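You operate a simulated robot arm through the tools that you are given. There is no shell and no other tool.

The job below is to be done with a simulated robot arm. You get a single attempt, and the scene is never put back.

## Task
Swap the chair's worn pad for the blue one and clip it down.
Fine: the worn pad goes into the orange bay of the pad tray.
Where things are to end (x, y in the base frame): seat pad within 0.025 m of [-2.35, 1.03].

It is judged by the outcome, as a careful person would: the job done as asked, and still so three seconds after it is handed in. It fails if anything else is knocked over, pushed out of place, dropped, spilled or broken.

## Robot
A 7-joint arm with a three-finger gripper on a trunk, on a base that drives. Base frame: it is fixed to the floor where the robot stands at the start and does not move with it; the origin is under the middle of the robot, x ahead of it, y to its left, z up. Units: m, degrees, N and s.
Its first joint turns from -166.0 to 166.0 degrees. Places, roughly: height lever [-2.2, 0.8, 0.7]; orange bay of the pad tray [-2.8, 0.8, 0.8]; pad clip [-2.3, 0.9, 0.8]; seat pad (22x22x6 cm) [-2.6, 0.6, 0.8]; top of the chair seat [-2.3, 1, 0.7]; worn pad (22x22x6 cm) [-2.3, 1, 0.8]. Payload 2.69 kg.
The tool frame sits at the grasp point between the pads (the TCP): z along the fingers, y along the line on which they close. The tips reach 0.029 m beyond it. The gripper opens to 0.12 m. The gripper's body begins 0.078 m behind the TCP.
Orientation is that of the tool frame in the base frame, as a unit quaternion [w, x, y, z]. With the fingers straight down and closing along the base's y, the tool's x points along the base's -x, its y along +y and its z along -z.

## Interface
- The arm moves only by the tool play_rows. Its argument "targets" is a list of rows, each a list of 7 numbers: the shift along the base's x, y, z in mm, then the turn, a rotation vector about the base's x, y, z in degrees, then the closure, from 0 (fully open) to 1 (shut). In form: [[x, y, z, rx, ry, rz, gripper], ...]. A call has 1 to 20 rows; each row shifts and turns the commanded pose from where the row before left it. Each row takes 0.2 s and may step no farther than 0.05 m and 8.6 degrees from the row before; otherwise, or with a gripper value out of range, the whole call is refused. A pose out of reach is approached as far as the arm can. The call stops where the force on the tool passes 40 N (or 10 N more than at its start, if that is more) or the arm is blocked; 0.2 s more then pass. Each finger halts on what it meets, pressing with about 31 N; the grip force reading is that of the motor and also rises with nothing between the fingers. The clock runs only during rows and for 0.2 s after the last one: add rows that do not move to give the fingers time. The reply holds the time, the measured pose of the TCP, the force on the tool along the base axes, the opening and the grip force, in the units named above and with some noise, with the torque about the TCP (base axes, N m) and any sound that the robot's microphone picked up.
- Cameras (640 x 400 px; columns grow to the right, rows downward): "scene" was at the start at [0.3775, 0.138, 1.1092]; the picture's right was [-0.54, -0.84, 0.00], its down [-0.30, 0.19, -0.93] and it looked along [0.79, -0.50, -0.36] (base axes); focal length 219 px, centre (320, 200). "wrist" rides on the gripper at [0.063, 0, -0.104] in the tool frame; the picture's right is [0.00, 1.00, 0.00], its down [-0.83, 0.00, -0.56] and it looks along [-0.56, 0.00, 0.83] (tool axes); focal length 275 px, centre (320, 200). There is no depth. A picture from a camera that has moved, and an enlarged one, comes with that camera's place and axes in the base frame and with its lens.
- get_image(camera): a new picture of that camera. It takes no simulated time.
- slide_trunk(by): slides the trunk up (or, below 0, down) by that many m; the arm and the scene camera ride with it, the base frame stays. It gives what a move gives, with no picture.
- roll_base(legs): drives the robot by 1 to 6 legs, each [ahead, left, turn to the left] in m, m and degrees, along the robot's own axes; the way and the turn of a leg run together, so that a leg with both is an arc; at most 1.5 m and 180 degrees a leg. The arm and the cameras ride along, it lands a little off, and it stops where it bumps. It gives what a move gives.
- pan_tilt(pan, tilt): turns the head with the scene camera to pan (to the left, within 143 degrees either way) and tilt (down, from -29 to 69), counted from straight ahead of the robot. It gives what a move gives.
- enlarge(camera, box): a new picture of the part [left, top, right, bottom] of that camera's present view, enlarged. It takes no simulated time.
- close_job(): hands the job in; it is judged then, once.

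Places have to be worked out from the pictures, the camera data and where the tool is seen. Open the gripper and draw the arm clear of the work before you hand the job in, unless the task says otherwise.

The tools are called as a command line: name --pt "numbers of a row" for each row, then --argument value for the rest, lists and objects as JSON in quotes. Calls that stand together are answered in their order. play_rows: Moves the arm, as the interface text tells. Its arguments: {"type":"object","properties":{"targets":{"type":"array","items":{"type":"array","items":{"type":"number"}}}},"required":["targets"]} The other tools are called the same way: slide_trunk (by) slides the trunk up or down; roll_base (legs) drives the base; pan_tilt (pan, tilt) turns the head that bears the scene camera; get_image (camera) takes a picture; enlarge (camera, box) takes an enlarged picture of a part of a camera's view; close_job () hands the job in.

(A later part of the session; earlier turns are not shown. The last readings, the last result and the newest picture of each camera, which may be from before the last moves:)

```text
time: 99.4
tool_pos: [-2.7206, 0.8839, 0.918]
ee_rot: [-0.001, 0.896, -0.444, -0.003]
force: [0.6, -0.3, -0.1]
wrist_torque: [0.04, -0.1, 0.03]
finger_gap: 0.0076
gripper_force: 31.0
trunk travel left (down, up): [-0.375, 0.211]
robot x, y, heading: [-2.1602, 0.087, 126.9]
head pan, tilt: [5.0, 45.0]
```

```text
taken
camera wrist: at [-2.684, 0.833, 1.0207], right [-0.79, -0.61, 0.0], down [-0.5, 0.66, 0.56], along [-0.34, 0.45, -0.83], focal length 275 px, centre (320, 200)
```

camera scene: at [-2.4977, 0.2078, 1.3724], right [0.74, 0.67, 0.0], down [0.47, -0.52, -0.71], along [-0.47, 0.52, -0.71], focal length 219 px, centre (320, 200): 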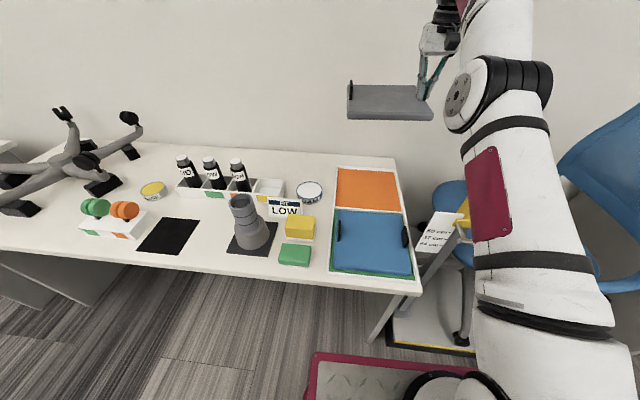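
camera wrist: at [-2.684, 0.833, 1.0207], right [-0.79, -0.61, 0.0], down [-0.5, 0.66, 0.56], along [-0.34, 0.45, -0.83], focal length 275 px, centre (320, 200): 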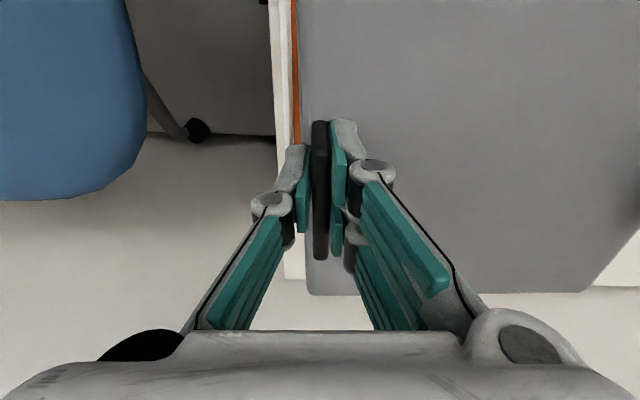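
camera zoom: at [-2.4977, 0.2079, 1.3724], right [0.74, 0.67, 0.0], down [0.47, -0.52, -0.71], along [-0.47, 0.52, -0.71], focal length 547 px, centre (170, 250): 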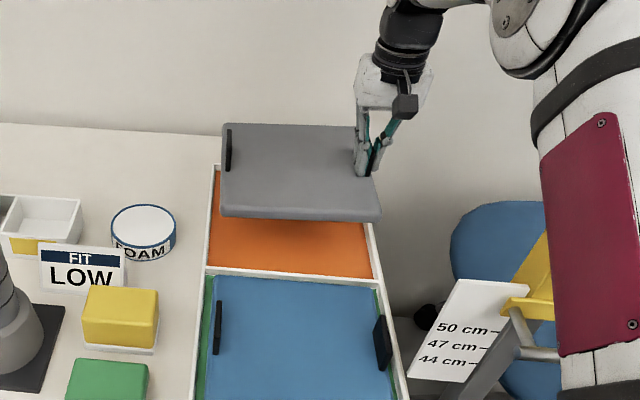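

The pad straddles the bay about centrally in s (≈1 cm margin each side). I lower to just above the rim to judge the w margin.

play_rows --pt "0 0 -25 0 0 0 1.0" --pt "0 0 -25 0 0 0 1.0" --pt "0 0 0 0 0 0 1.0"

enlarge --camera "scene" --box '[320, 140, 420, 240]'

get_image --camera "wrist"

```text
time: 100.2
tool_pos: [-2.7219, 0.8838, 0.8663]
ee_rot: [-0.001, 0.896, -0.445, -0.003]
force: [0.2, 0.7, -1.0]
wrist_torque: [0.06, -0.06, 0.0]
finger_gap: 0.0075
gripper_force: 30.7
trunk travel left (down, up): [-0.375, 0.211]
robot x, y, heading: [-2.1595, 0.0909, 127.2]
head pan, tilt: [5.0, 45.0]
```

```text
4.00 times, centred on (370, 190) of scene
camera zoom: at [-2.4977, 0.2079, 1.3724], right [0.74, 0.67, 0.0], down [0.47, -0.52, -0.71], along [-0.47, 0.52, -0.71], focal length 875 px, centre (120, 240)
```

zoom: 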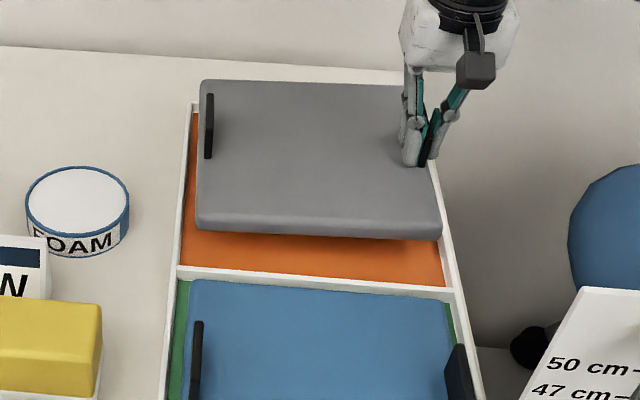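

```text
taken
camera wrist: at [-2.6838, 0.8316, 0.9688], right [-0.79, -0.61, 0.0], down [-0.5, 0.66, 0.56], along [-0.34, 0.45, -0.83], focal length 275 px, centre (320, 200)
```

wrist: 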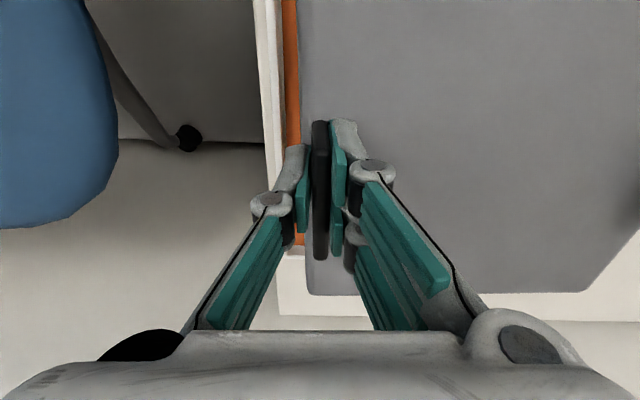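

The far margin is only about 3 mm while the near one is about 2 cm, so I shift the pad 9 mm toward the robot and lower it slowly into the bay.

play_rows --pt "5.4 -7.2 0 0 0 0 1.0" --pt "0 0 -8 0 0 0 1.0" --pt "0 0 -8 0 0 0 1.0" --pt "0 0 -4 0 0 0 1.0" --pt "0 0 0 0 0 0 1.0"

enlarge --camera "scene" --box '[320, 140, 420, 240]'

get_image --camera "wrist"

```text
time: 101.4
tool_pos: [-2.7177, 0.8784, 0.8445]
ee_rot: [-0.001, 0.896, -0.445, -0.003]
force: [-0.7, 0.5, -1.1]
wrist_torque: [0.09, -0.06, -0.03]
finger_gap: 0.0073
gripper_force: 30.3
trunk travel left (down, up): [-0.375, 0.211]
robot x, y, heading: [-2.1584, 0.0885, 127.0]
head pan, tilt: [5.0, 45.0]
```

```text
4.00 times, centred on (370, 190) of scene
camera zoom: at [-2.4977, 0.2079, 1.3724], right [0.74, 0.67, 0.0], down [0.47, -0.52, -0.71], along [-0.47, 0.52, -0.71], focal length 875 px, centre (120, 240)
```

zoom: 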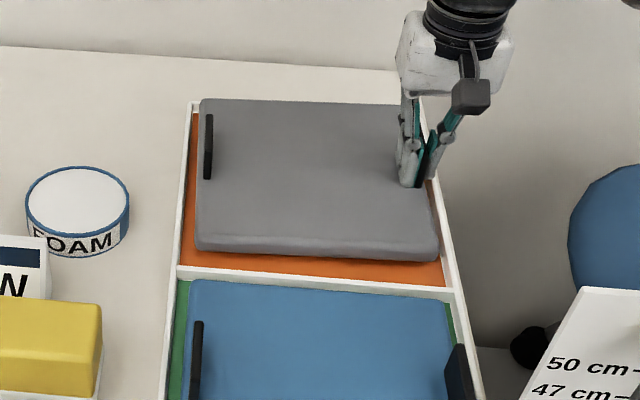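

```text
taken
camera wrist: at [-2.6794, 0.8273, 0.9483], right [-0.79, -0.61, 0.0], down [-0.5, 0.66, 0.56], along [-0.34, 0.45, -0.83], focal length 275 px, centre (320, 200)
```

wrist: 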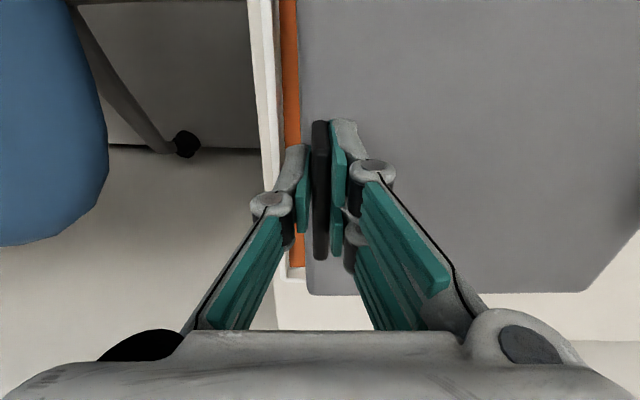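

The pad sits inside the bay outline on all sides. I lower in 3 mm steps until it touches the floor of the bay.

play_rows --pt "0.6 -0.8 -3 0 0 0 1.0" --pt "0.6 -0.8 -3 0 0 0 1.0" --pt "0 0 0 0 0 0 1.0"

play_rows --pt "0 0 -3 0 0 0 1.0" --pt "0 0 0 0 0 0 1.0"

enlarge --camera "scene" --box '[320, 140, 420, 240]'

```text
time: 102.2
tool_pos: [-2.7154, 0.8749, 0.8392]
ee_rot: [-0.002, 0.896, -0.445, -0.003]
force: [-0.1, 0.1, -1.1]
wrist_torque: [0.06, -0.08, 0.01]
finger_gap: 0.0075
gripper_force: 31.6
trunk travel left (down, up): [-0.375, 0.211]
robot x, y, heading: [-2.1609, 0.091, 126.8]
head pan, tilt: [5.0, 45.0]
```

```text
time: 102.8
tool_pos: [-2.7151, 0.8758, 0.8362]
ee_rot: [-0.002, 0.896, -0.444, -0.004]
force: [0.3, -0.8, -0.1]
wrist_torque: [0.03, 0.05, 0.02]
finger_gap: 0.0077
gripper_force: 30.8
trunk travel left (down, up): [-0.375, 0.211]
robot x, y, heading: [-2.1594, 0.0841, 127.0]
head pan, tilt: [5.0, 45.0]
```

```text
4.00 times, centred on (370, 190) of scene
camera zoom: at [-2.4977, 0.2079, 1.3724], right [0.74, 0.67, 0.0], down [0.47, -0.52, -0.71], along [-0.47, 0.52, -0.71], focal length 875 px, centre (120, 240)
```

zoom: 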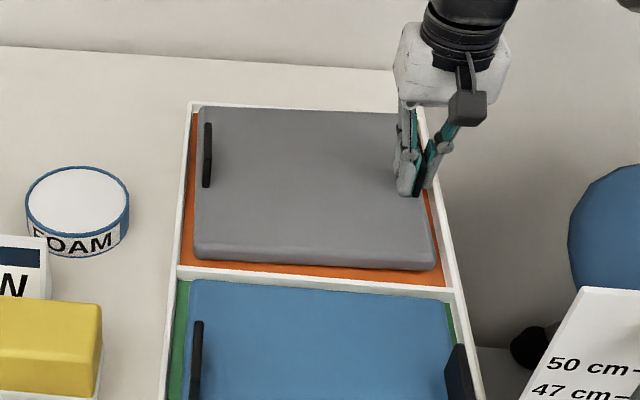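

The load has gone to zero, so the pad is resting. I settle 2 mm more, open just a little, and rise.

play_rows --pt "0 0 -2 0 0 0 1.0" --pt "0 0 0 0 0 0 1.0"

play_rows --pt "0 0 0 0 0 0 0.8" --pt "0 0 0 0 0 0 0.8" --pt "0 0 0 0 0 0 0.8" --pt "0 0 10 0 0 0 0.8" --pt "0 0 30 0 0 0 0.8" --pt "0 0 40 0 0 0 0.8" --pt "0 0 40 0 0 0 0.8" --pt "0 0 40 0 0 0 0.8" --pt "0 0 40 0 0 0 0.8"

enlarge --camera "scene" --box '[300, 140, 460, 300]'

get_image --camera "wrist"

```text
time: 103.4
tool_pos: [-2.7156, 0.8756, 0.8359]
ee_rot: [-0.001, 0.895, -0.445, -0.003]
force: [0.9, 1.2, -0.6]
wrist_torque: [0.03, 0.02, -0.04]
finger_gap: 0.0076
gripper_force: 31.3
trunk travel left (down, up): [-0.375, 0.211]
robot x, y, heading: [-2.1556, 0.0869, 127.0]
head pan, tilt: [5.0, 45.0]
```

```text
time: 105.4
tool_pos: [-2.7181, 0.8763, 1.0351]
ee_rot: [-0.001, 0.896, -0.444, -0.003]
force: [-0.5, 0.1, -0.9]
wrist_torque: [0.01, 0.03, -0.01]
finger_gap: 0.0238
gripper_force: 0.0
trunk travel left (down, up): [-0.375, 0.211]
robot x, y, heading: [-2.1595, 0.0847, 127.1]
head pan, tilt: [5.0, 45.0]
```

```text
2.50 times, centred on (380, 220) of scene
camera zoom: at [-2.4978, 0.2081, 1.3724], right [0.74, 0.67, 0.0], down [0.47, -0.52, -0.71], along [-0.47, 0.52, -0.71], focal length 547 px, centre (170, 150)
```

zoom: 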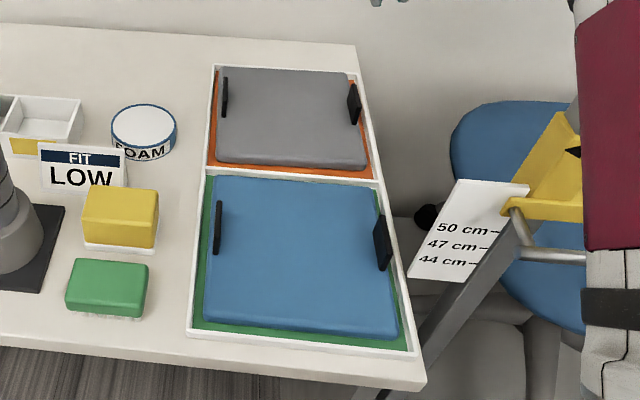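

```text
taken
camera wrist: at [-2.6805, 0.8252, 1.1386], right [-0.79, -0.61, 0.0], down [-0.5, 0.66, 0.56], along [-0.34, 0.45, -0.83], focal length 275 px, centre (320, 200)
```

wrist: 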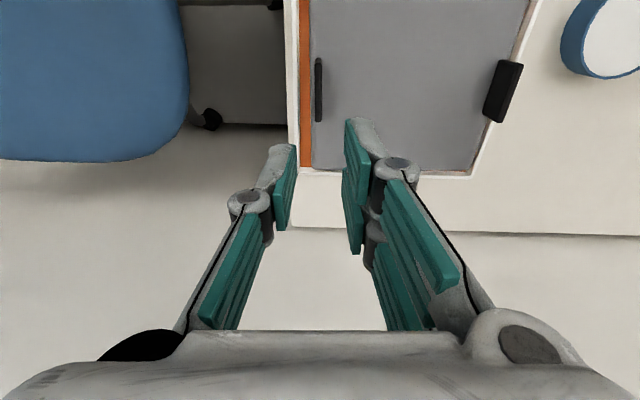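

The worn pad looks seated in the orange bay. I enlarge the wrist view to make sure no edge sits on the rim.

enlarge --camera "wrist" --box '[280, 0, 580, 200]'

enlarge --camera "scene" --box '[340, 150, 410, 225]'

```text
2.00 times, centred on (430, 100) of wrist
camera zoom: at [-2.6805, 0.8252, 1.1386], right [-0.79, -0.61, 0.0], down [-0.5, 0.66, 0.56], along [-0.34, 0.45, -0.83], focal length 551 px, centre (100, 400)
```

zoom: 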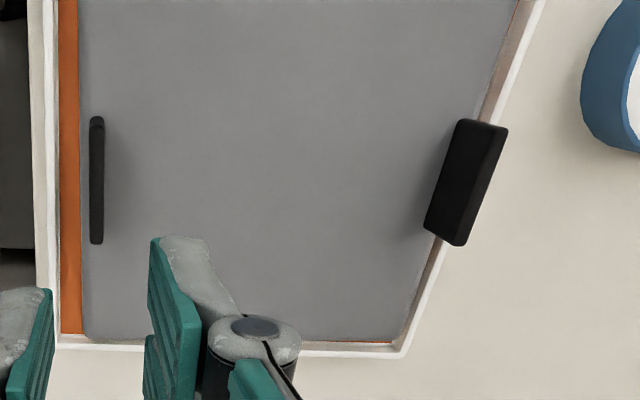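

```text
5.33 times, centred on (375, 188) of scene
camera zoom: at [-2.4978, 0.2081, 1.3724], right [0.74, 0.67, 0.0], down [0.47, -0.52, -0.71], along [-0.47, 0.52, -0.71], focal length 1166 px, centre (27, 267)
```

zoom: 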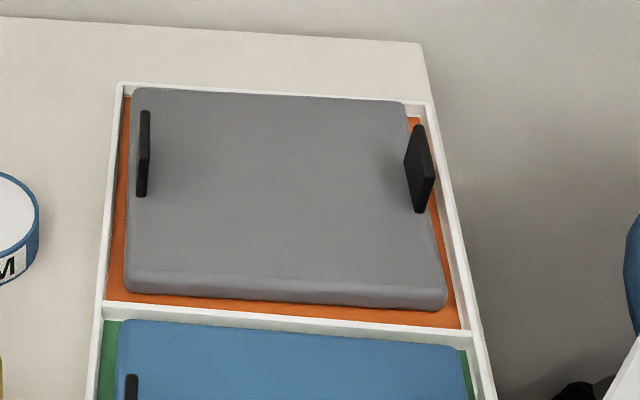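

The worn pad lies flat inside the bay. Next I move over the blue pad's left (−s) tab at about s=-1.840, w=2.088.

play_rows --pt "-1.5 -30 0 0 0 0 0.6" --pt "-1.5 -46 0 0 0 0 0.6" --pt "-1.5 -46 0 0 0 0 0.6" --pt "-1.5 -46 0 0 0 0 0.6" --pt "-1.5 -46 0 0 0 0 0.6" --pt "-1.5 -46 0 0 0 0 0.6" --pt "-1.3 -46 0 0 0 0 0.6" --pt "0 -19.4 0 0 0 0 0.6" --pt "0 0 0 0 0 0 0.6"

get_image --camera "wrist"

get_image --camera "scene"

```text
time: 107.4
tool_pos: [-2.7232, 0.5525, 1.0362]
ee_rot: [-0.002, 0.896, -0.444, -0.004]
force: [0.1, -0.6, 0.6]
wrist_torque: [0.02, 0.01, -0.01]
finger_gap: 0.0478
gripper_force: 0.1
trunk travel left (down, up): [-0.375, 0.211]
robot x, y, heading: [-2.1548, 0.0875, 127.1]
head pan, tilt: [5.0, 45.0]
```

```text
taken
camera wrist: at [-2.6862, 0.5013, 1.1386], right [-0.79, -0.61, 0.0], down [-0.5, 0.66, 0.56], along [-0.34, 0.45, -0.83], focal length 275 px, centre (320, 200)
```

wrist: 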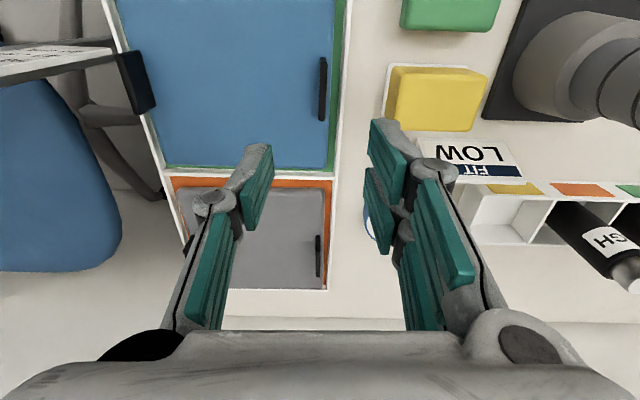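

```text
taken
camera scene: at [-2.4977, 0.2079, 1.3724], right [0.74, 0.67, 0.0], down [0.47, -0.52, -0.71], along [-0.47, 0.52, -0.71], focal length 219 px, centre (320, 200)
```

scene: 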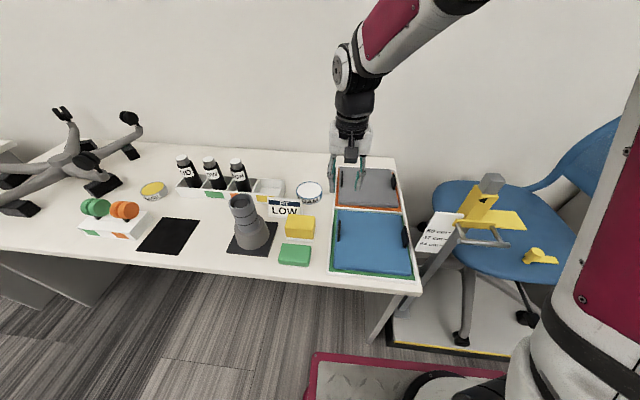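

The tab is about 5 mm off centre and the yellow box is 7 cm away, beyond the fingers. I correct and descend to just above the tab.

play_rows --pt "-5.2 -0.8 0 0 0 0 0.6" --pt "0 0 -40 0 0 0 0.6" --pt "0 0 -40 0 0 0 0.6" --pt "0 0 -40 0 0 0 0.6" --pt "0 0 -35 0 0 0 0.6" --pt "0 0 0 0 0 0 0.6"

get_image --camera "wrist"

enlarge --camera "scene" --box '[270, 150, 430, 290]'

```text
time: 108.8
tool_pos: [-2.7303, 0.5522, 0.8799]
ee_rot: [-0.002, 0.896, -0.445, -0.004]
force: [0.4, -0.7, -0.4]
wrist_torque: [-0.01, 0.02, -0.01]
finger_gap: 0.0481
gripper_force: 0.0
trunk travel left (down, up): [-0.375, 0.211]
robot x, y, heading: [-2.1561, 0.0881, 127.6]
head pan, tilt: [5.0, 45.0]
```

```text
taken
camera wrist: at [-2.6932, 0.4999, 0.9831], right [-0.79, -0.61, 0.0], down [-0.5, 0.66, 0.56], along [-0.34, 0.45, -0.83], focal length 275 px, centre (320, 200)
```

wrist: 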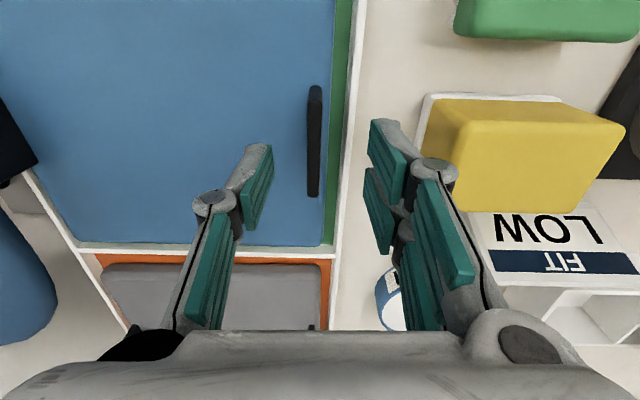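

```text
2.86 times, centred on (350, 220) of scene
camera zoom: at [-2.4977, 0.2078, 1.3725], right [0.74, 0.67, 0.0], down [0.47, -0.52, -0.71], along [-0.47, 0.52, -0.71], focal length 625 px, centre (234, 143)
```

zoom: 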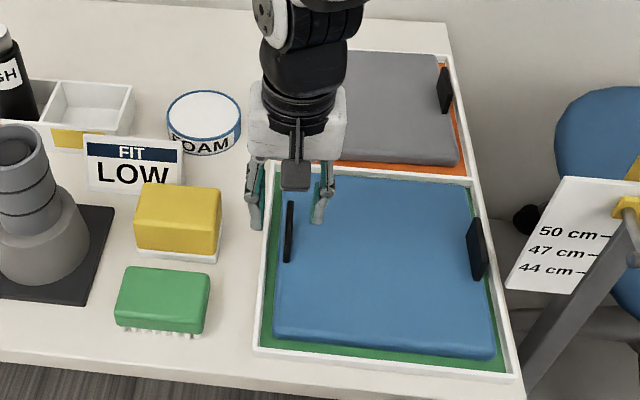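

The tab is nearly centred (w about 5 mm low). I shift and lower to just above the pad top, then test for contact.

play_rows --pt "3.8 -3.4 -10 0 0 0 0.6" --pt "0 0 -12 0 0 0 0.6" --pt "0 0 -12 0 0 0 0.6" --pt "0 0 -5 0 0 0 0.6" --pt "0 0 0 0 0 0 0.6"

play_rows --pt "0 0 -4 0 0 0 0.6" --pt "0 0 0 0 0 0 0.6"

get_image --camera "wrist"

enlarge --camera "scene" --box '[290, 170, 390, 260]'

```text
time: 110.0
tool_pos: [-2.727, 0.5457, 0.841]
ee_rot: [-0.002, 0.896, -0.444, -0.003]
force: [-0.3, -1.4, 0.3]
wrist_torque: [0.03, 0.0, 0.03]
finger_gap: 0.0481
gripper_force: 0.0
trunk travel left (down, up): [-0.375, 0.211]
robot x, y, heading: [-2.1588, 0.093, 127.1]
head pan, tilt: [5.0, 45.0]
```

```text
time: 110.6
tool_pos: [-2.7265, 0.5463, 0.836]
ee_rot: [-0.002, 0.896, -0.445, -0.004]
force: [-0.3, 0.2, -0.1]
wrist_torque: [0.04, 0.01, -0.01]
finger_gap: 0.0478
gripper_force: 0.1
trunk travel left (down, up): [-0.375, 0.211]
robot x, y, heading: [-2.1586, 0.0906, 127.0]
head pan, tilt: [5.0, 45.0]
```

```text
taken
camera wrist: at [-2.6889, 0.4945, 0.9389], right [-0.79, -0.61, 0.0], down [-0.5, 0.66, 0.56], along [-0.34, 0.45, -0.83], focal length 275 px, centre (320, 200)
```

wrist: 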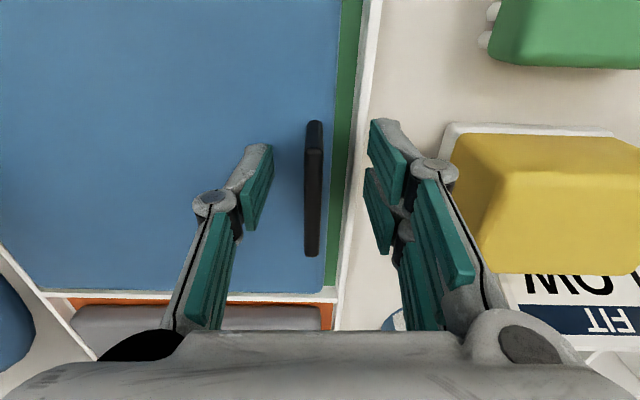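

```text
4.44 times, centred on (340, 215) of scene
camera zoom: at [-2.4977, 0.2079, 1.3724], right [0.74, 0.67, 0.0], down [0.47, -0.52, -0.71], along [-0.47, 0.52, -0.71], focal length 972 px, centre (231, 133)
```

zoom: 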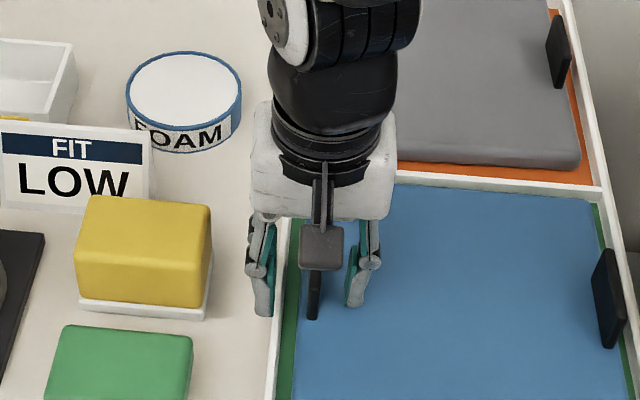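

The view matches that of the earlier good grip. I shift 3 mm to centre on the tab, lower 2 mm, and close.

play_rows --pt "2.4 1.8 -2 0 0 0 0.6" --pt "0 0 0 0 0 0 0.6" --pt "0 0 0 0 0 0 0.85" --pt "0 0 0 0 0 0 1.0" --pt "0 0 0 0 0 0 1.0" --pt "0 0 0 0 0 0 1.0" --pt "0 0 0 0 0 0 1.0"

play_rows --pt "0 0 2 0 0 0 1.0" --pt "0 0 2 0 0 0 1.0" --pt "0 0 2 0 0 0 1.0" --pt "0 0 2 0 0 0 1.0" --pt "0 0 3 0 0 0 1.0" --pt "0 0 3 0 0 0 1.0" --pt "0 0 0 0 0 0 1.0"

get_image --camera "wrist"

enlarge --camera "scene" --box '[300, 160, 440, 290]'

```text
time: 112.2
tool_pos: [-2.7242, 0.5489, 0.8339]
ee_rot: [-0.001, 0.896, -0.444, -0.002]
force: [0.6, 0.2, -0.8]
wrist_torque: [0.01, 0.05, -0.04]
finger_gap: 0.0074
gripper_force: 30.4
trunk travel left (down, up): [-0.375, 0.211]
robot x, y, heading: [-2.1562, 0.0892, 127.0]
head pan, tilt: [5.0, 45.0]
```

```text
time: 113.8
tool_pos: [-2.725, 0.5472, 0.8499]
ee_rot: [-0.001, 0.896, -0.445, -0.003]
force: [1.1, 0.3, -1.4]
wrist_torque: [-0.04, 0.06, 0.01]
finger_gap: 0.0075
gripper_force: 31.1
trunk travel left (down, up): [-0.375, 0.211]
robot x, y, heading: [-2.1596, 0.088, 127.1]
head pan, tilt: [5.0, 45.0]
```

```text
taken
camera wrist: at [-2.6869, 0.496, 0.9522], right [-0.79, -0.61, 0.0], down [-0.5, 0.66, 0.56], along [-0.34, 0.45, -0.83], focal length 275 px, centre (320, 200)
```

wrist: 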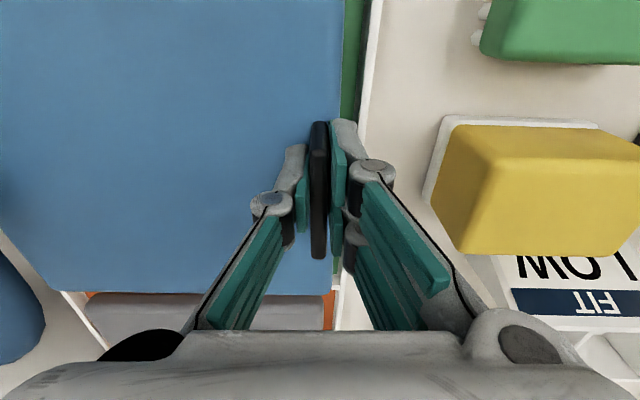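

```text
3.08 times, centred on (370, 225) of scene
camera zoom: at [-2.4978, 0.2079, 1.3724], right [0.74, 0.67, 0.0], down [0.47, -0.52, -0.71], along [-0.47, 0.52, -0.71], focal length 673 px, centre (166, 123)
```

zoom: 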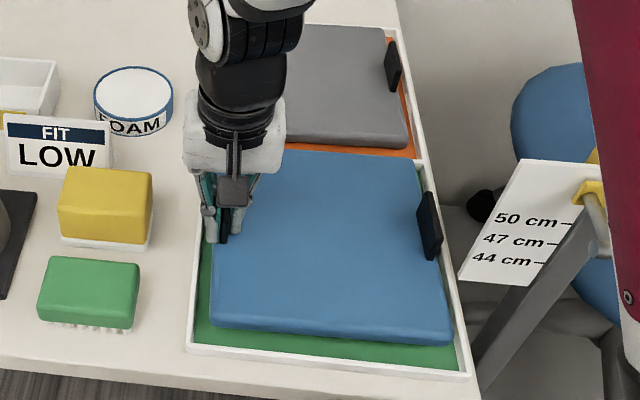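

The blue pad is held level. The gauge card's edge is only about 2 cm from the pad's right side, so I shift 2 cm left while lifting clear of the rim, then raise it high.

play_rows --pt "0 0 5 0 0 0 1.0" --pt "-5 -4 5 0 0 0 1.0" --pt "-6 -4 8 0 0 0 1.0" --pt "-5 -4 8 0 0 0 1.0" --pt "0 0 15 0 0 0 1.0" --pt "0 0 20 0 0 0 1.0" --pt "0 0 25 0 0 0 1.0" --pt "0 0 30 0 0 0 1.0" --pt "0 0 30 0 0 0 1.0" --pt "0 0 30 0 0 0 1.0" --pt "0 0 30 0 0 0 1.0" --pt "0 0 30 0 0 0 1.0" --pt "0 0 30 0 0 0 1.0" --pt "0 0 30 0 0 0 1.0" --pt "0 0 30 0 0 0 1.0" --pt "0 0 30 0 0 0 1.0" --pt "0 0 20 0 0 0 1.0" --pt "0 0 5 0 0 0 1.0"

get_image --camera "wrist"

get_image --camera "scene"

```text
time: 117.6
tool_pos: [-2.7417, 0.536, 1.2308]
ee_rot: [-0.001, 0.896, -0.444, -0.003]
force: [0.4, 0.2, -1.8]
wrist_torque: [-0.06, 0.07, 0.03]
finger_gap: 0.0077
gripper_force: 31.0
trunk travel left (down, up): [-0.375, 0.211]
robot x, y, heading: [-2.1579, 0.0917, 127.0]
head pan, tilt: [5.0, 45.0]
```

```text
taken
camera wrist: at [-2.7046, 0.485, 1.334], right [-0.79, -0.61, 0.0], down [-0.5, 0.66, 0.56], along [-0.34, 0.45, -0.83], focal length 275 px, centre (320, 200)
```

wrist: 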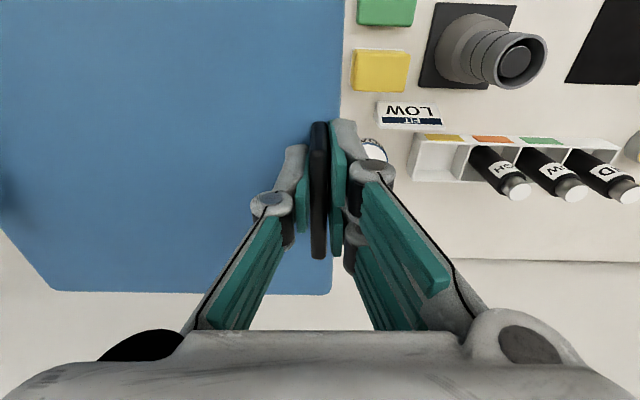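

```text
taken
camera scene: at [-2.4978, 0.2079, 1.3724], right [0.74, 0.67, 0.0], down [0.47, -0.52, -0.71], along [-0.47, 0.52, -0.71], focal length 219 px, centre (320, 200)
```

scene: 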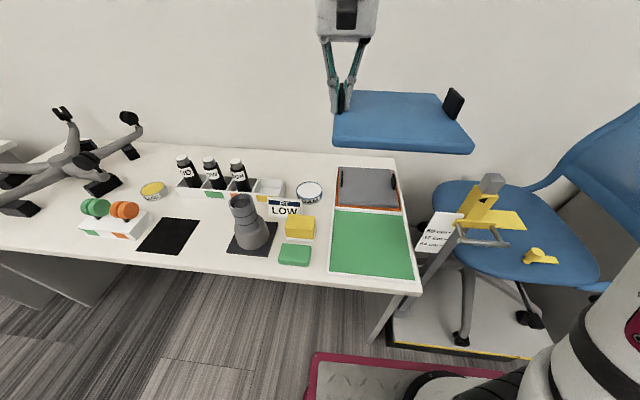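

The blue pad is clear at z≈1.17. I drive the base 0.29 m to the right with the pad passing above the gauge.

roll_base --legs '[[0, -0.29, 0]]'

pan_tilt --pan -10 --tilt 45

get_image --camera "scene"

get_image --camera "wrist"

```text
time: 119.5
tool_pos: [-2.5181, 0.7058, 1.2305]
ee_rot: [-0.001, 0.895, -0.446, -0.003]
force: [0.1, -0.2, -1.6]
wrist_torque: [-0.08, 0.08, -0.03]
finger_gap: 0.0075
gripper_force: 31.1
trunk travel left (down, up): [-0.375, 0.211]
robot x, y, heading: [-1.9351, 0.2591, 126.7]
head pan, tilt: [5.0, 45.0]
```

```text
time: 120.3
tool_pos: [-2.5181, 0.7052, 1.232]
ee_rot: [-0.002, 0.895, -0.445, -0.003]
force: [0.6, 0.1, -0.6]
wrist_torque: [-0.07, 0.06, 0.02]
finger_gap: 0.0075
gripper_force: 31.3
trunk travel left (down, up): [-0.375, 0.211]
robot x, y, heading: [-1.9316, 0.2546, 127.1]
head pan, tilt: [-10.0, 45.0]
```

```text
taken
camera scene: at [-2.2569, 0.3889, 1.3724], right [0.89, 0.46, 0.0], down [0.32, -0.63, -0.71], along [-0.32, 0.63, -0.71], focal length 219 px, centre (320, 200)
```

scene: 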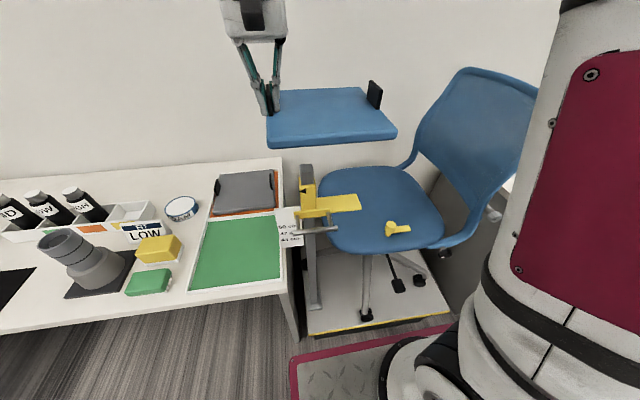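

```text
taken
camera wrist: at [-2.481, 0.6542, 1.3337], right [-0.79, -0.61, 0.0], down [-0.5, 0.66, 0.56], along [-0.34, 0.45, -0.83], focal length 275 px, centre (320, 200)
```

wrist: 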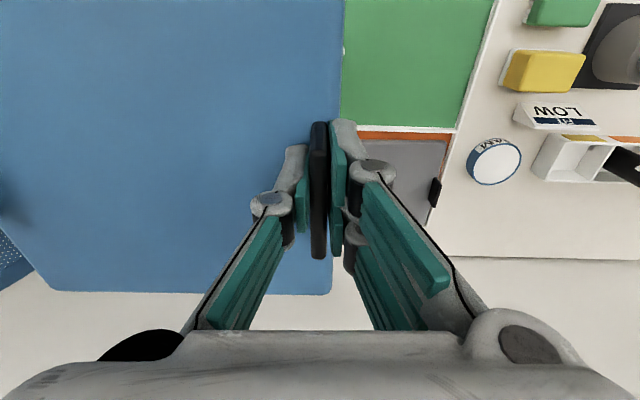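

I carry the pad over the chair, 2 cm on the wall side of its final place so that the descent stays clear of the gauge arm.

play_rows --pt "5 18 0 0 0 0 1.0" --pt "9.7 34.7 -2 0 0 0 1.0" --pt "9.7 34.7 -4 0 0 0 1.0" --pt "9.7 34.7 -4 0 0 0 1.0" --pt "9.7 34.7 -5 0 0 0 1.0" --pt "9.7 34.7 -5 0 0 0 1.0" --pt "9.7 34.7 -5 0 0 0 1.0" --pt "9.7 34.7 -5 0 0 0 1.0" --pt "4.8 16.5 0 0 0 0 1.0" --pt "0 0 0 0 0 0 1.0"

get_image --camera "scene"

get_image --camera "wrist"

```text
time: 122.5
tool_pos: [-2.4395, 0.9857, 1.1991]
ee_rot: [-0.001, 0.895, -0.446, -0.004]
force: [0.3, 0.5, -1.0]
wrist_torque: [-0.08, 0.05, 0.0]
finger_gap: 0.0076
gripper_force: 31.0
trunk travel left (down, up): [-0.375, 0.211]
robot x, y, heading: [-1.9334, 0.2575, 126.9]
head pan, tilt: [-10.0, 45.0]
```

```text
taken
camera scene: at [-2.2568, 0.389, 1.3724], right [0.89, 0.45, 0.0], down [0.32, -0.63, -0.71], along [-0.32, 0.63, -0.71], focal length 219 px, centre (320, 200)
```

scene: 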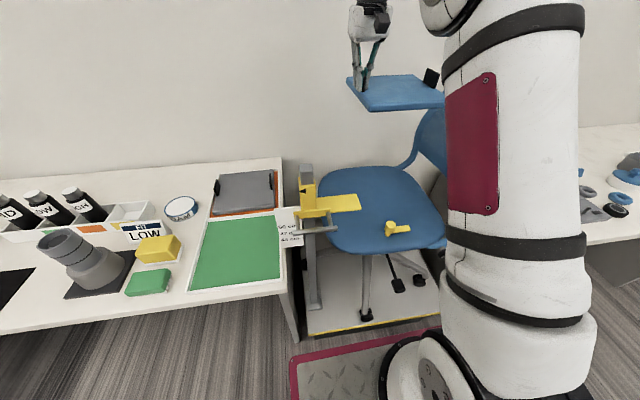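

```text
taken
camera wrist: at [-2.4008, 0.9334, 1.3022], right [-0.79, -0.61, 0.0], down [-0.5, 0.66, 0.56], along [-0.34, 0.45, -0.83], focal length 275 px, centre (320, 200)
```

wrist: 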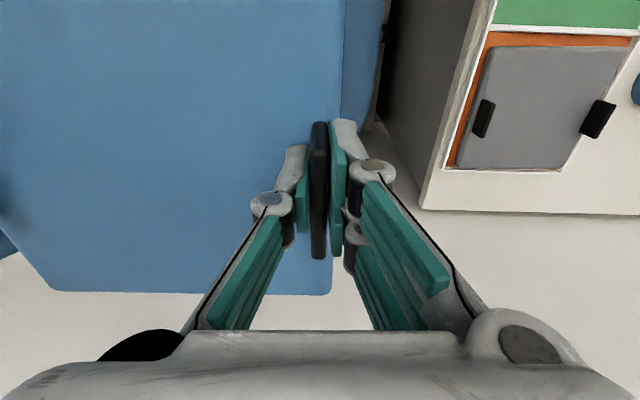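

The pad is above the chair at the planned offset. I lower it past the gauge arm to just above the seat.

play_rows --pt "-1.2 -0.9 -15 0 0 0 1.0" --pt "-0.8 -0.6 -30 0 0 0 1.0" --pt "0 0 -30 0 0 0 1.0" --pt "0 0 -30 0 0 0 1.0" --pt "0 0 -30 0 0 0 1.0" --pt "0 0 -30 0 0 0 1.0" --pt "0 0 -30 0 0 0 1.0" --pt "0 0 -30 0 0 0 1.0" --pt "0 0 0 0 0 0 1.0"

get_image --camera "scene"

enlarge --camera "scene" --box '[290, 80, 450, 250]'

```text
time: 124.5
tool_pos: [-2.4435, 0.9813, 0.9753]
ee_rot: [-0.002, 0.895, -0.445, -0.003]
force: [-0.5, -0.7, -1.0]
wrist_torque: [-0.09, 0.07, 0.02]
finger_gap: 0.0074
gripper_force: 30.8
trunk travel left (down, up): [-0.375, 0.211]
robot x, y, heading: [-1.9344, 0.2564, 126.9]
head pan, tilt: [-10.0, 45.0]
```

```text
taken
camera scene: at [-2.2568, 0.389, 1.3724], right [0.89, 0.45, 0.0], down [0.32, -0.63, -0.71], along [-0.32, 0.63, -0.71], focal length 219 px, centre (320, 200)
```

scene: 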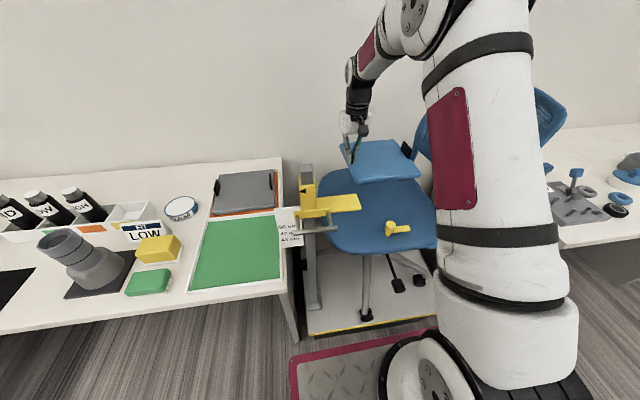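

```text
2.35 times, centred on (370, 165) of scene
camera zoom: at [-2.2568, 0.389, 1.3724], right [0.89, 0.45, 0.0], down [0.32, -0.63, -0.71], along [-0.32, 0.63, -0.71], focal length 514 px, centre (202, 282)
```

zoom: 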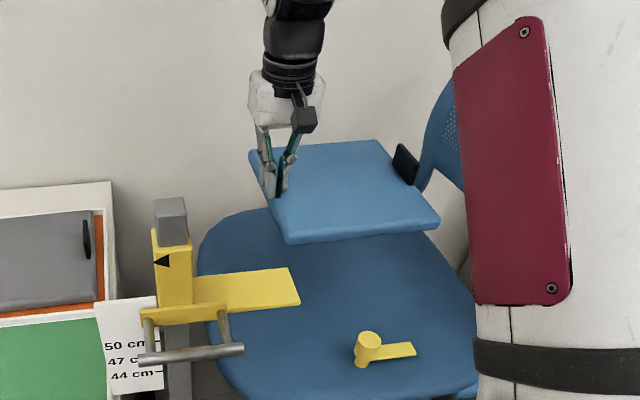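

The pad is clear of the gauge arm as it comes down. I lower to about 3 cm above the seat.

play_rows --pt "1.4 1 -20 0 0 0 1.0" --pt "1.2 1 -30 0 0 0 1.0" --pt "0 0 -30 0 0 0 1.0" --pt "0 0 -30 0 0 0 1.0" --pt "0 0 -20 0 0 0 1.0" --pt "0 0 -10 0 0 0 1.0" --pt "0 0 0 0 0 0 1.0"

enlarge --camera "scene" --box '[290, 80, 450, 250]'

get_image --camera "wrist"

```text
time: 126.1
tool_pos: [-2.4387, 0.983, 0.8353]
ee_rot: [-0.002, 0.895, -0.446, -0.003]
force: [0.5, -0.6, -0.5]
wrist_torque: [-0.08, 0.07, -0.01]
finger_gap: 0.0074
gripper_force: 30.5
trunk travel left (down, up): [-0.375, 0.211]
robot x, y, heading: [-1.9356, 0.2569, 127.2]
head pan, tilt: [-10.0, 45.0]
```

```text
2.35 times, centred on (370, 165) of scene
camera zoom: at [-2.2568, 0.389, 1.3724], right [0.89, 0.45, 0.0], down [0.32, -0.63, -0.71], along [-0.32, 0.63, -0.71], focal length 514 px, centre (202, 282)
```

zoom: 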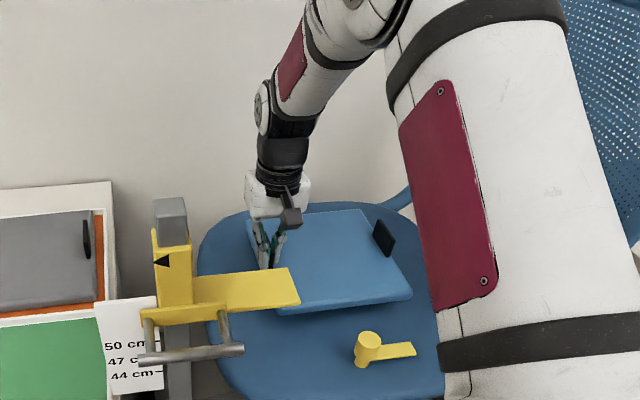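

```text
taken
camera wrist: at [-2.4024, 0.9315, 0.9375], right [-0.79, -0.61, 0.0], down [-0.5, 0.66, 0.56], along [-0.34, 0.45, -0.83], focal length 275 px, centre (320, 200)
```

wrist: 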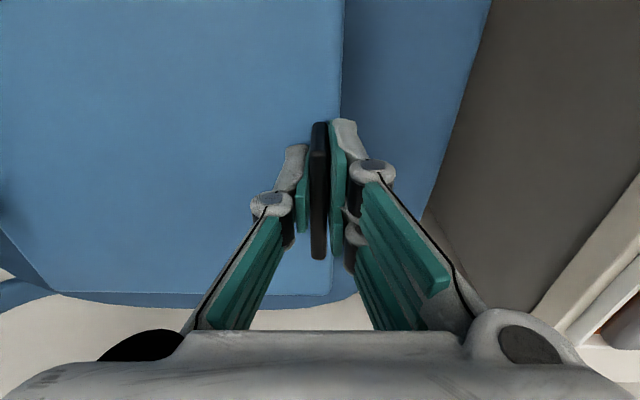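

I now shift the pad to its final place (TCP target [-2.428, 0.967]) and lower it onto the seat.

play_rows --pt "5.3 -8.2 -5 0 0 0 1.0" --pt "5.3 -8.2 -5 0 0 0 1.0" --pt "0 0 -10 0 0 0 1.0" --pt "0 0 -10 0 0 0 1.0" --pt "0 0 -4 0 0 0 1.0" --pt "0 0 0 0 0 0 1.0" --pt "0 0 0 0 0 0 1.0"

play_rows --pt "0 0 -3 0 0 0 1.0" --pt "0 0 0 0 0 0 1.0"

enlarge --camera "scene" --box '[290, 80, 450, 250]'

```text
time: 127.7
tool_pos: [-2.4294, 0.9664, 0.8022]
ee_rot: [-0.002, 0.895, -0.445, -0.003]
force: [-0.1, 0.7, -1.2]
wrist_torque: [-0.07, 0.05, 0.01]
finger_gap: 0.0074
gripper_force: 30.9
trunk travel left (down, up): [-0.375, 0.211]
robot x, y, heading: [-1.9386, 0.2565, 127.0]
head pan, tilt: [-10.0, 45.0]
```

```text
time: 128.3
tool_pos: [-2.432, 0.9667, 0.7983]
ee_rot: [-0.001, 0.895, -0.445, -0.003]
force: [0.1, -0.1, -0.3]
wrist_torque: [0.05, 0.02, -0.04]
finger_gap: 0.0075
gripper_force: 30.9
trunk travel left (down, up): [-0.375, 0.211]
robot x, y, heading: [-1.933, 0.2596, 127.3]
head pan, tilt: [-10.0, 45.0]
```

```text
2.35 times, centred on (370, 165) of scene
camera zoom: at [-2.2568, 0.389, 1.3724], right [0.89, 0.45, 0.0], down [0.32, -0.63, -0.71], along [-0.32, 0.63, -0.71], focal length 514 px, centre (202, 282)
```

zoom: 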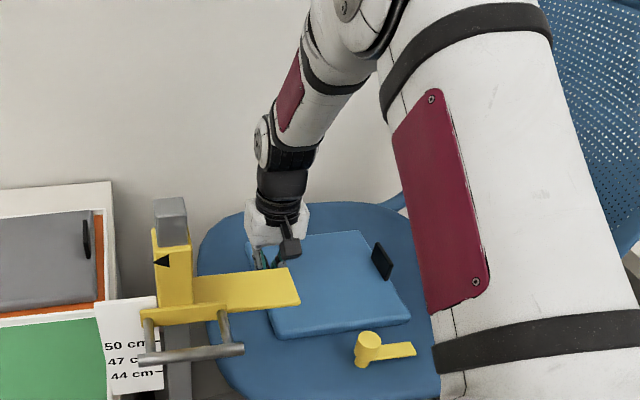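

The pad has touched down (load gone, torque reversed) and lies clear of the clip. I settle 2 mm, open slightly, and rise straight up.

play_rows --pt "0 0 -2 0 0 0 1.0" --pt "0 0 0 0 0 0 1.0" --pt "0 0 0 0 0 0 0.8" --pt "0 0 0 0 0 0 0.8" --pt "0 0 0 0 0 0 0.8"

play_rows --pt "0 0 10 0 0 0 0.8" --pt "0 0 25 0 0 0 0.8" --pt "0 0 35 0 0 0 0.8" --pt "0 0 35 0 0 0 0.8" --pt "0 0 35 0 0 0 0.8" --pt "0 0 35 0 0 0 0.8" --pt "0 0 35 0 0 0 0.8" --pt "0 0 0 0 0 0 0.8"

get_image --camera "wrist"

enlarge --camera "scene" --box '[290, 80, 450, 250]'

```text
time: 129.5
tool_pos: [-2.43, 0.9655, 0.7967]
ee_rot: [-0.001, 0.896, -0.445, -0.004]
force: [-0.2, 0.7, -0.7]
wrist_torque: [-0.02, 0.0, 0.01]
finger_gap: 0.024
gripper_force: 0.2
trunk travel left (down, up): [-0.375, 0.211]
robot x, y, heading: [-1.9376, 0.2584, 127.1]
head pan, tilt: [-10.0, 45.0]
```

```text
time: 131.3
tool_pos: [-2.4301, 0.9671, 1.0082]
ee_rot: [-0.002, 0.895, -0.445, -0.004]
force: [0.3, -0.7, 0.5]
wrist_torque: [-0.02, 0.02, 0.01]
finger_gap: 0.0239
gripper_force: 0.1
trunk travel left (down, up): [-0.375, 0.211]
robot x, y, heading: [-1.9357, 0.2542, 127.1]
head pan, tilt: [-10.0, 45.0]
```

```text
taken
camera wrist: at [-2.3924, 0.9163, 1.1099], right [-0.79, -0.61, 0.0], down [-0.5, 0.66, 0.56], along [-0.34, 0.45, -0.83], focal length 275 px, centre (320, 200)
```

wrist: 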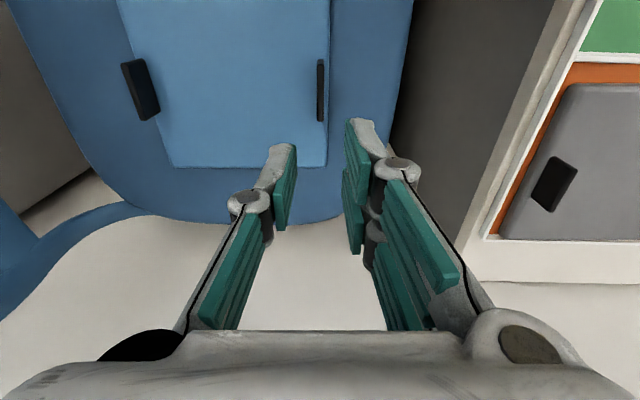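

```text
2.35 times, centred on (370, 165) of scene
camera zoom: at [-2.2568, 0.389, 1.3724], right [0.89, 0.45, 0.0], down [0.32, -0.63, -0.71], along [-0.32, 0.63, -0.71], focal length 514 px, centre (202, 282)
```

zoom: 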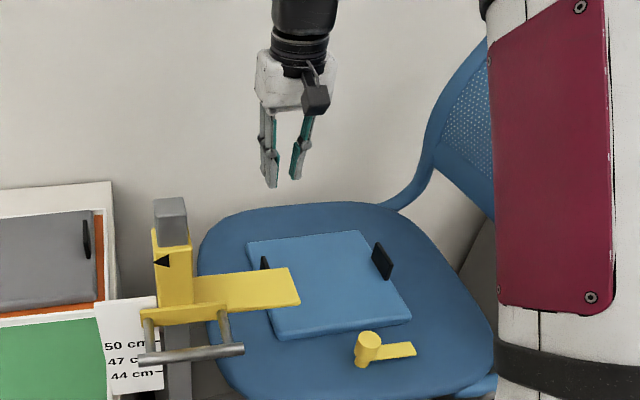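

The blue pad is on the seat with its centre within about 5 mm of the target. Next I move above the clip knob to look at the bar's angle before turning it back.

play_rows --pt "43.7 -16.6 5 0 0 0 0.6" --pt "43.7 -16.6 0 0 0 0 0.6" --pt "43.7 -16.7 0 0 0 0 0.6" --pt "43.7 -16.7 -5 0 0 0 0.6" --pt "0 0 -40 0 0 0 0.6" --pt "0 0 -30 0 0 0 0.6" --pt "0 0 0 0 0 0 0.6"

get_image --camera "wrist"

enlarge --camera "scene" --box '[290, 80, 450, 250]'

```text
time: 132.9
tool_pos: [-2.2506, 0.897, 0.9361]
ee_rot: [-0.002, 0.896, -0.445, -0.003]
force: [0.2, 0.0, -0.1]
wrist_torque: [0.01, 0.03, -0.01]
finger_gap: 0.0481
gripper_force: 0.1
trunk travel left (down, up): [-0.375, 0.211]
robot x, y, heading: [-1.9354, 0.2587, 127.0]
head pan, tilt: [-10.0, 45.0]
```

```text
taken
camera wrist: at [-2.2128, 0.8469, 1.0397], right [-0.79, -0.61, 0.0], down [-0.5, 0.66, 0.56], along [-0.34, 0.45, -0.83], focal length 275 px, centre (320, 200)
```

wrist: 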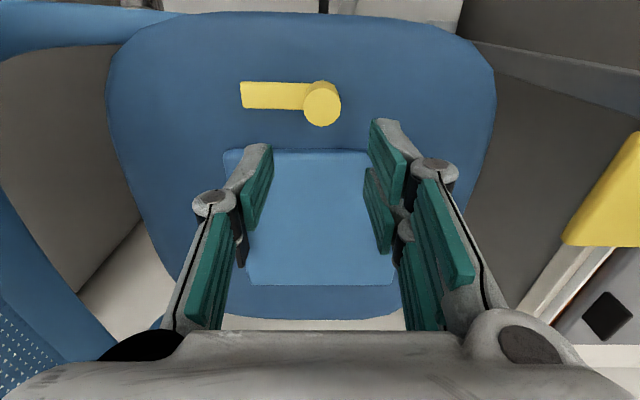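

```text
2.35 times, centred on (370, 165) of scene
camera zoom: at [-2.2567, 0.3889, 1.3724], right [0.89, 0.45, 0.0], down [0.32, -0.63, -0.71], along [-0.32, 0.63, -0.71], focal length 514 px, centre (202, 282)
```

zoom: 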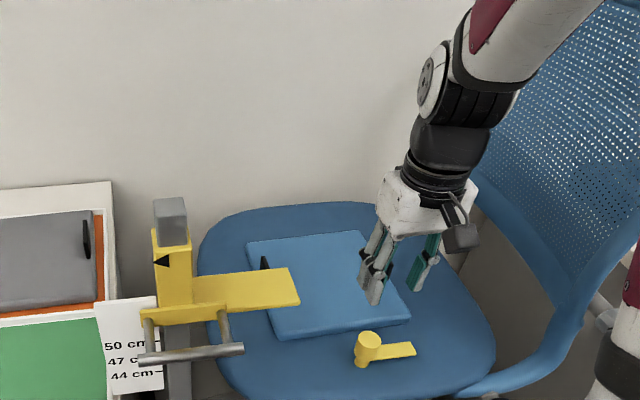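

The bar still points along +s and the knob is at about s=-1.252, w=2.079. I turn the wrist −65° at this height so the fingers miss the bar, then check that the camera housing clears the gauge arm.

play_rows --pt "-5 3.7 0 0 0 -8.1 0.6" --pt "0 0 0 0 0 -8.1 0.6" --pt "0 0 0 0 0 -8.1 0.6" --pt "0 0 0 0 0 -8.1 0.6" --pt "0 0 0 0 0 -8.1 0.6" --pt "0 0 0 0 0 -8.1 0.6" --pt "0 0 0 0 0 -8.1 0.6" --pt "0 0 0 0 0 -8.1 0.6" --pt "0 0 0 0 0 0 0.6"

enlarge --camera "scene" --box '[290, 80, 450, 250]'

get_image --camera "wrist"

```text
time: 134.9
tool_pos: [-2.2598, 0.9039, 0.9376]
ee_rot: [0.003, -0.516, 0.856, 0.001]
force: [0.7, -0.7, -0.2]
wrist_torque: [-0.02, -0.01, 0.05]
finger_gap: 0.0479
gripper_force: 0.0
trunk travel left (down, up): [-0.375, 0.211]
robot x, y, heading: [-1.9387, 0.2596, 127.0]
head pan, tilt: [-10.0, 45.0]
```

```text
2.35 times, centred on (370, 165) of scene
camera zoom: at [-2.2568, 0.389, 1.3724], right [0.89, 0.45, 0.0], down [0.32, -0.63, -0.71], along [-0.32, 0.63, -0.71], focal length 514 px, centre (202, 282)
```

zoom: 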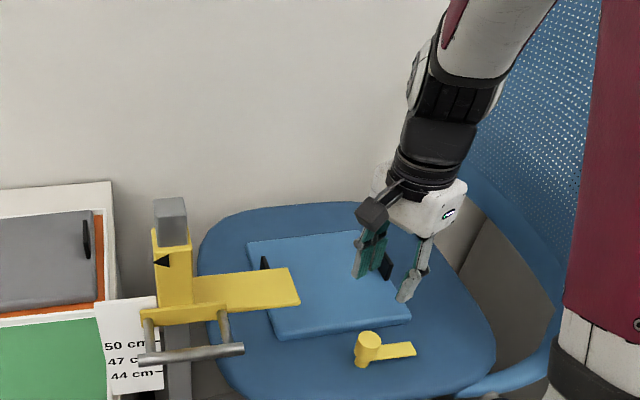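

```text
taken
camera wrist: at [-2.2906, 0.8468, 1.0398], right [-0.89, 0.46, 0.0], down [0.38, 0.73, 0.56], along [0.26, 0.5, -0.83], focal length 275 px, centre (320, 200)
```

wrist: 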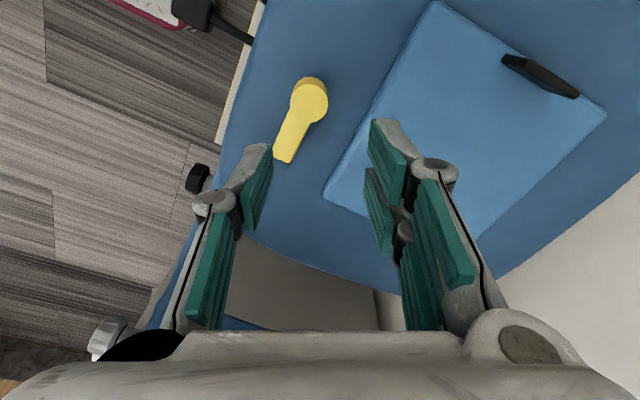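

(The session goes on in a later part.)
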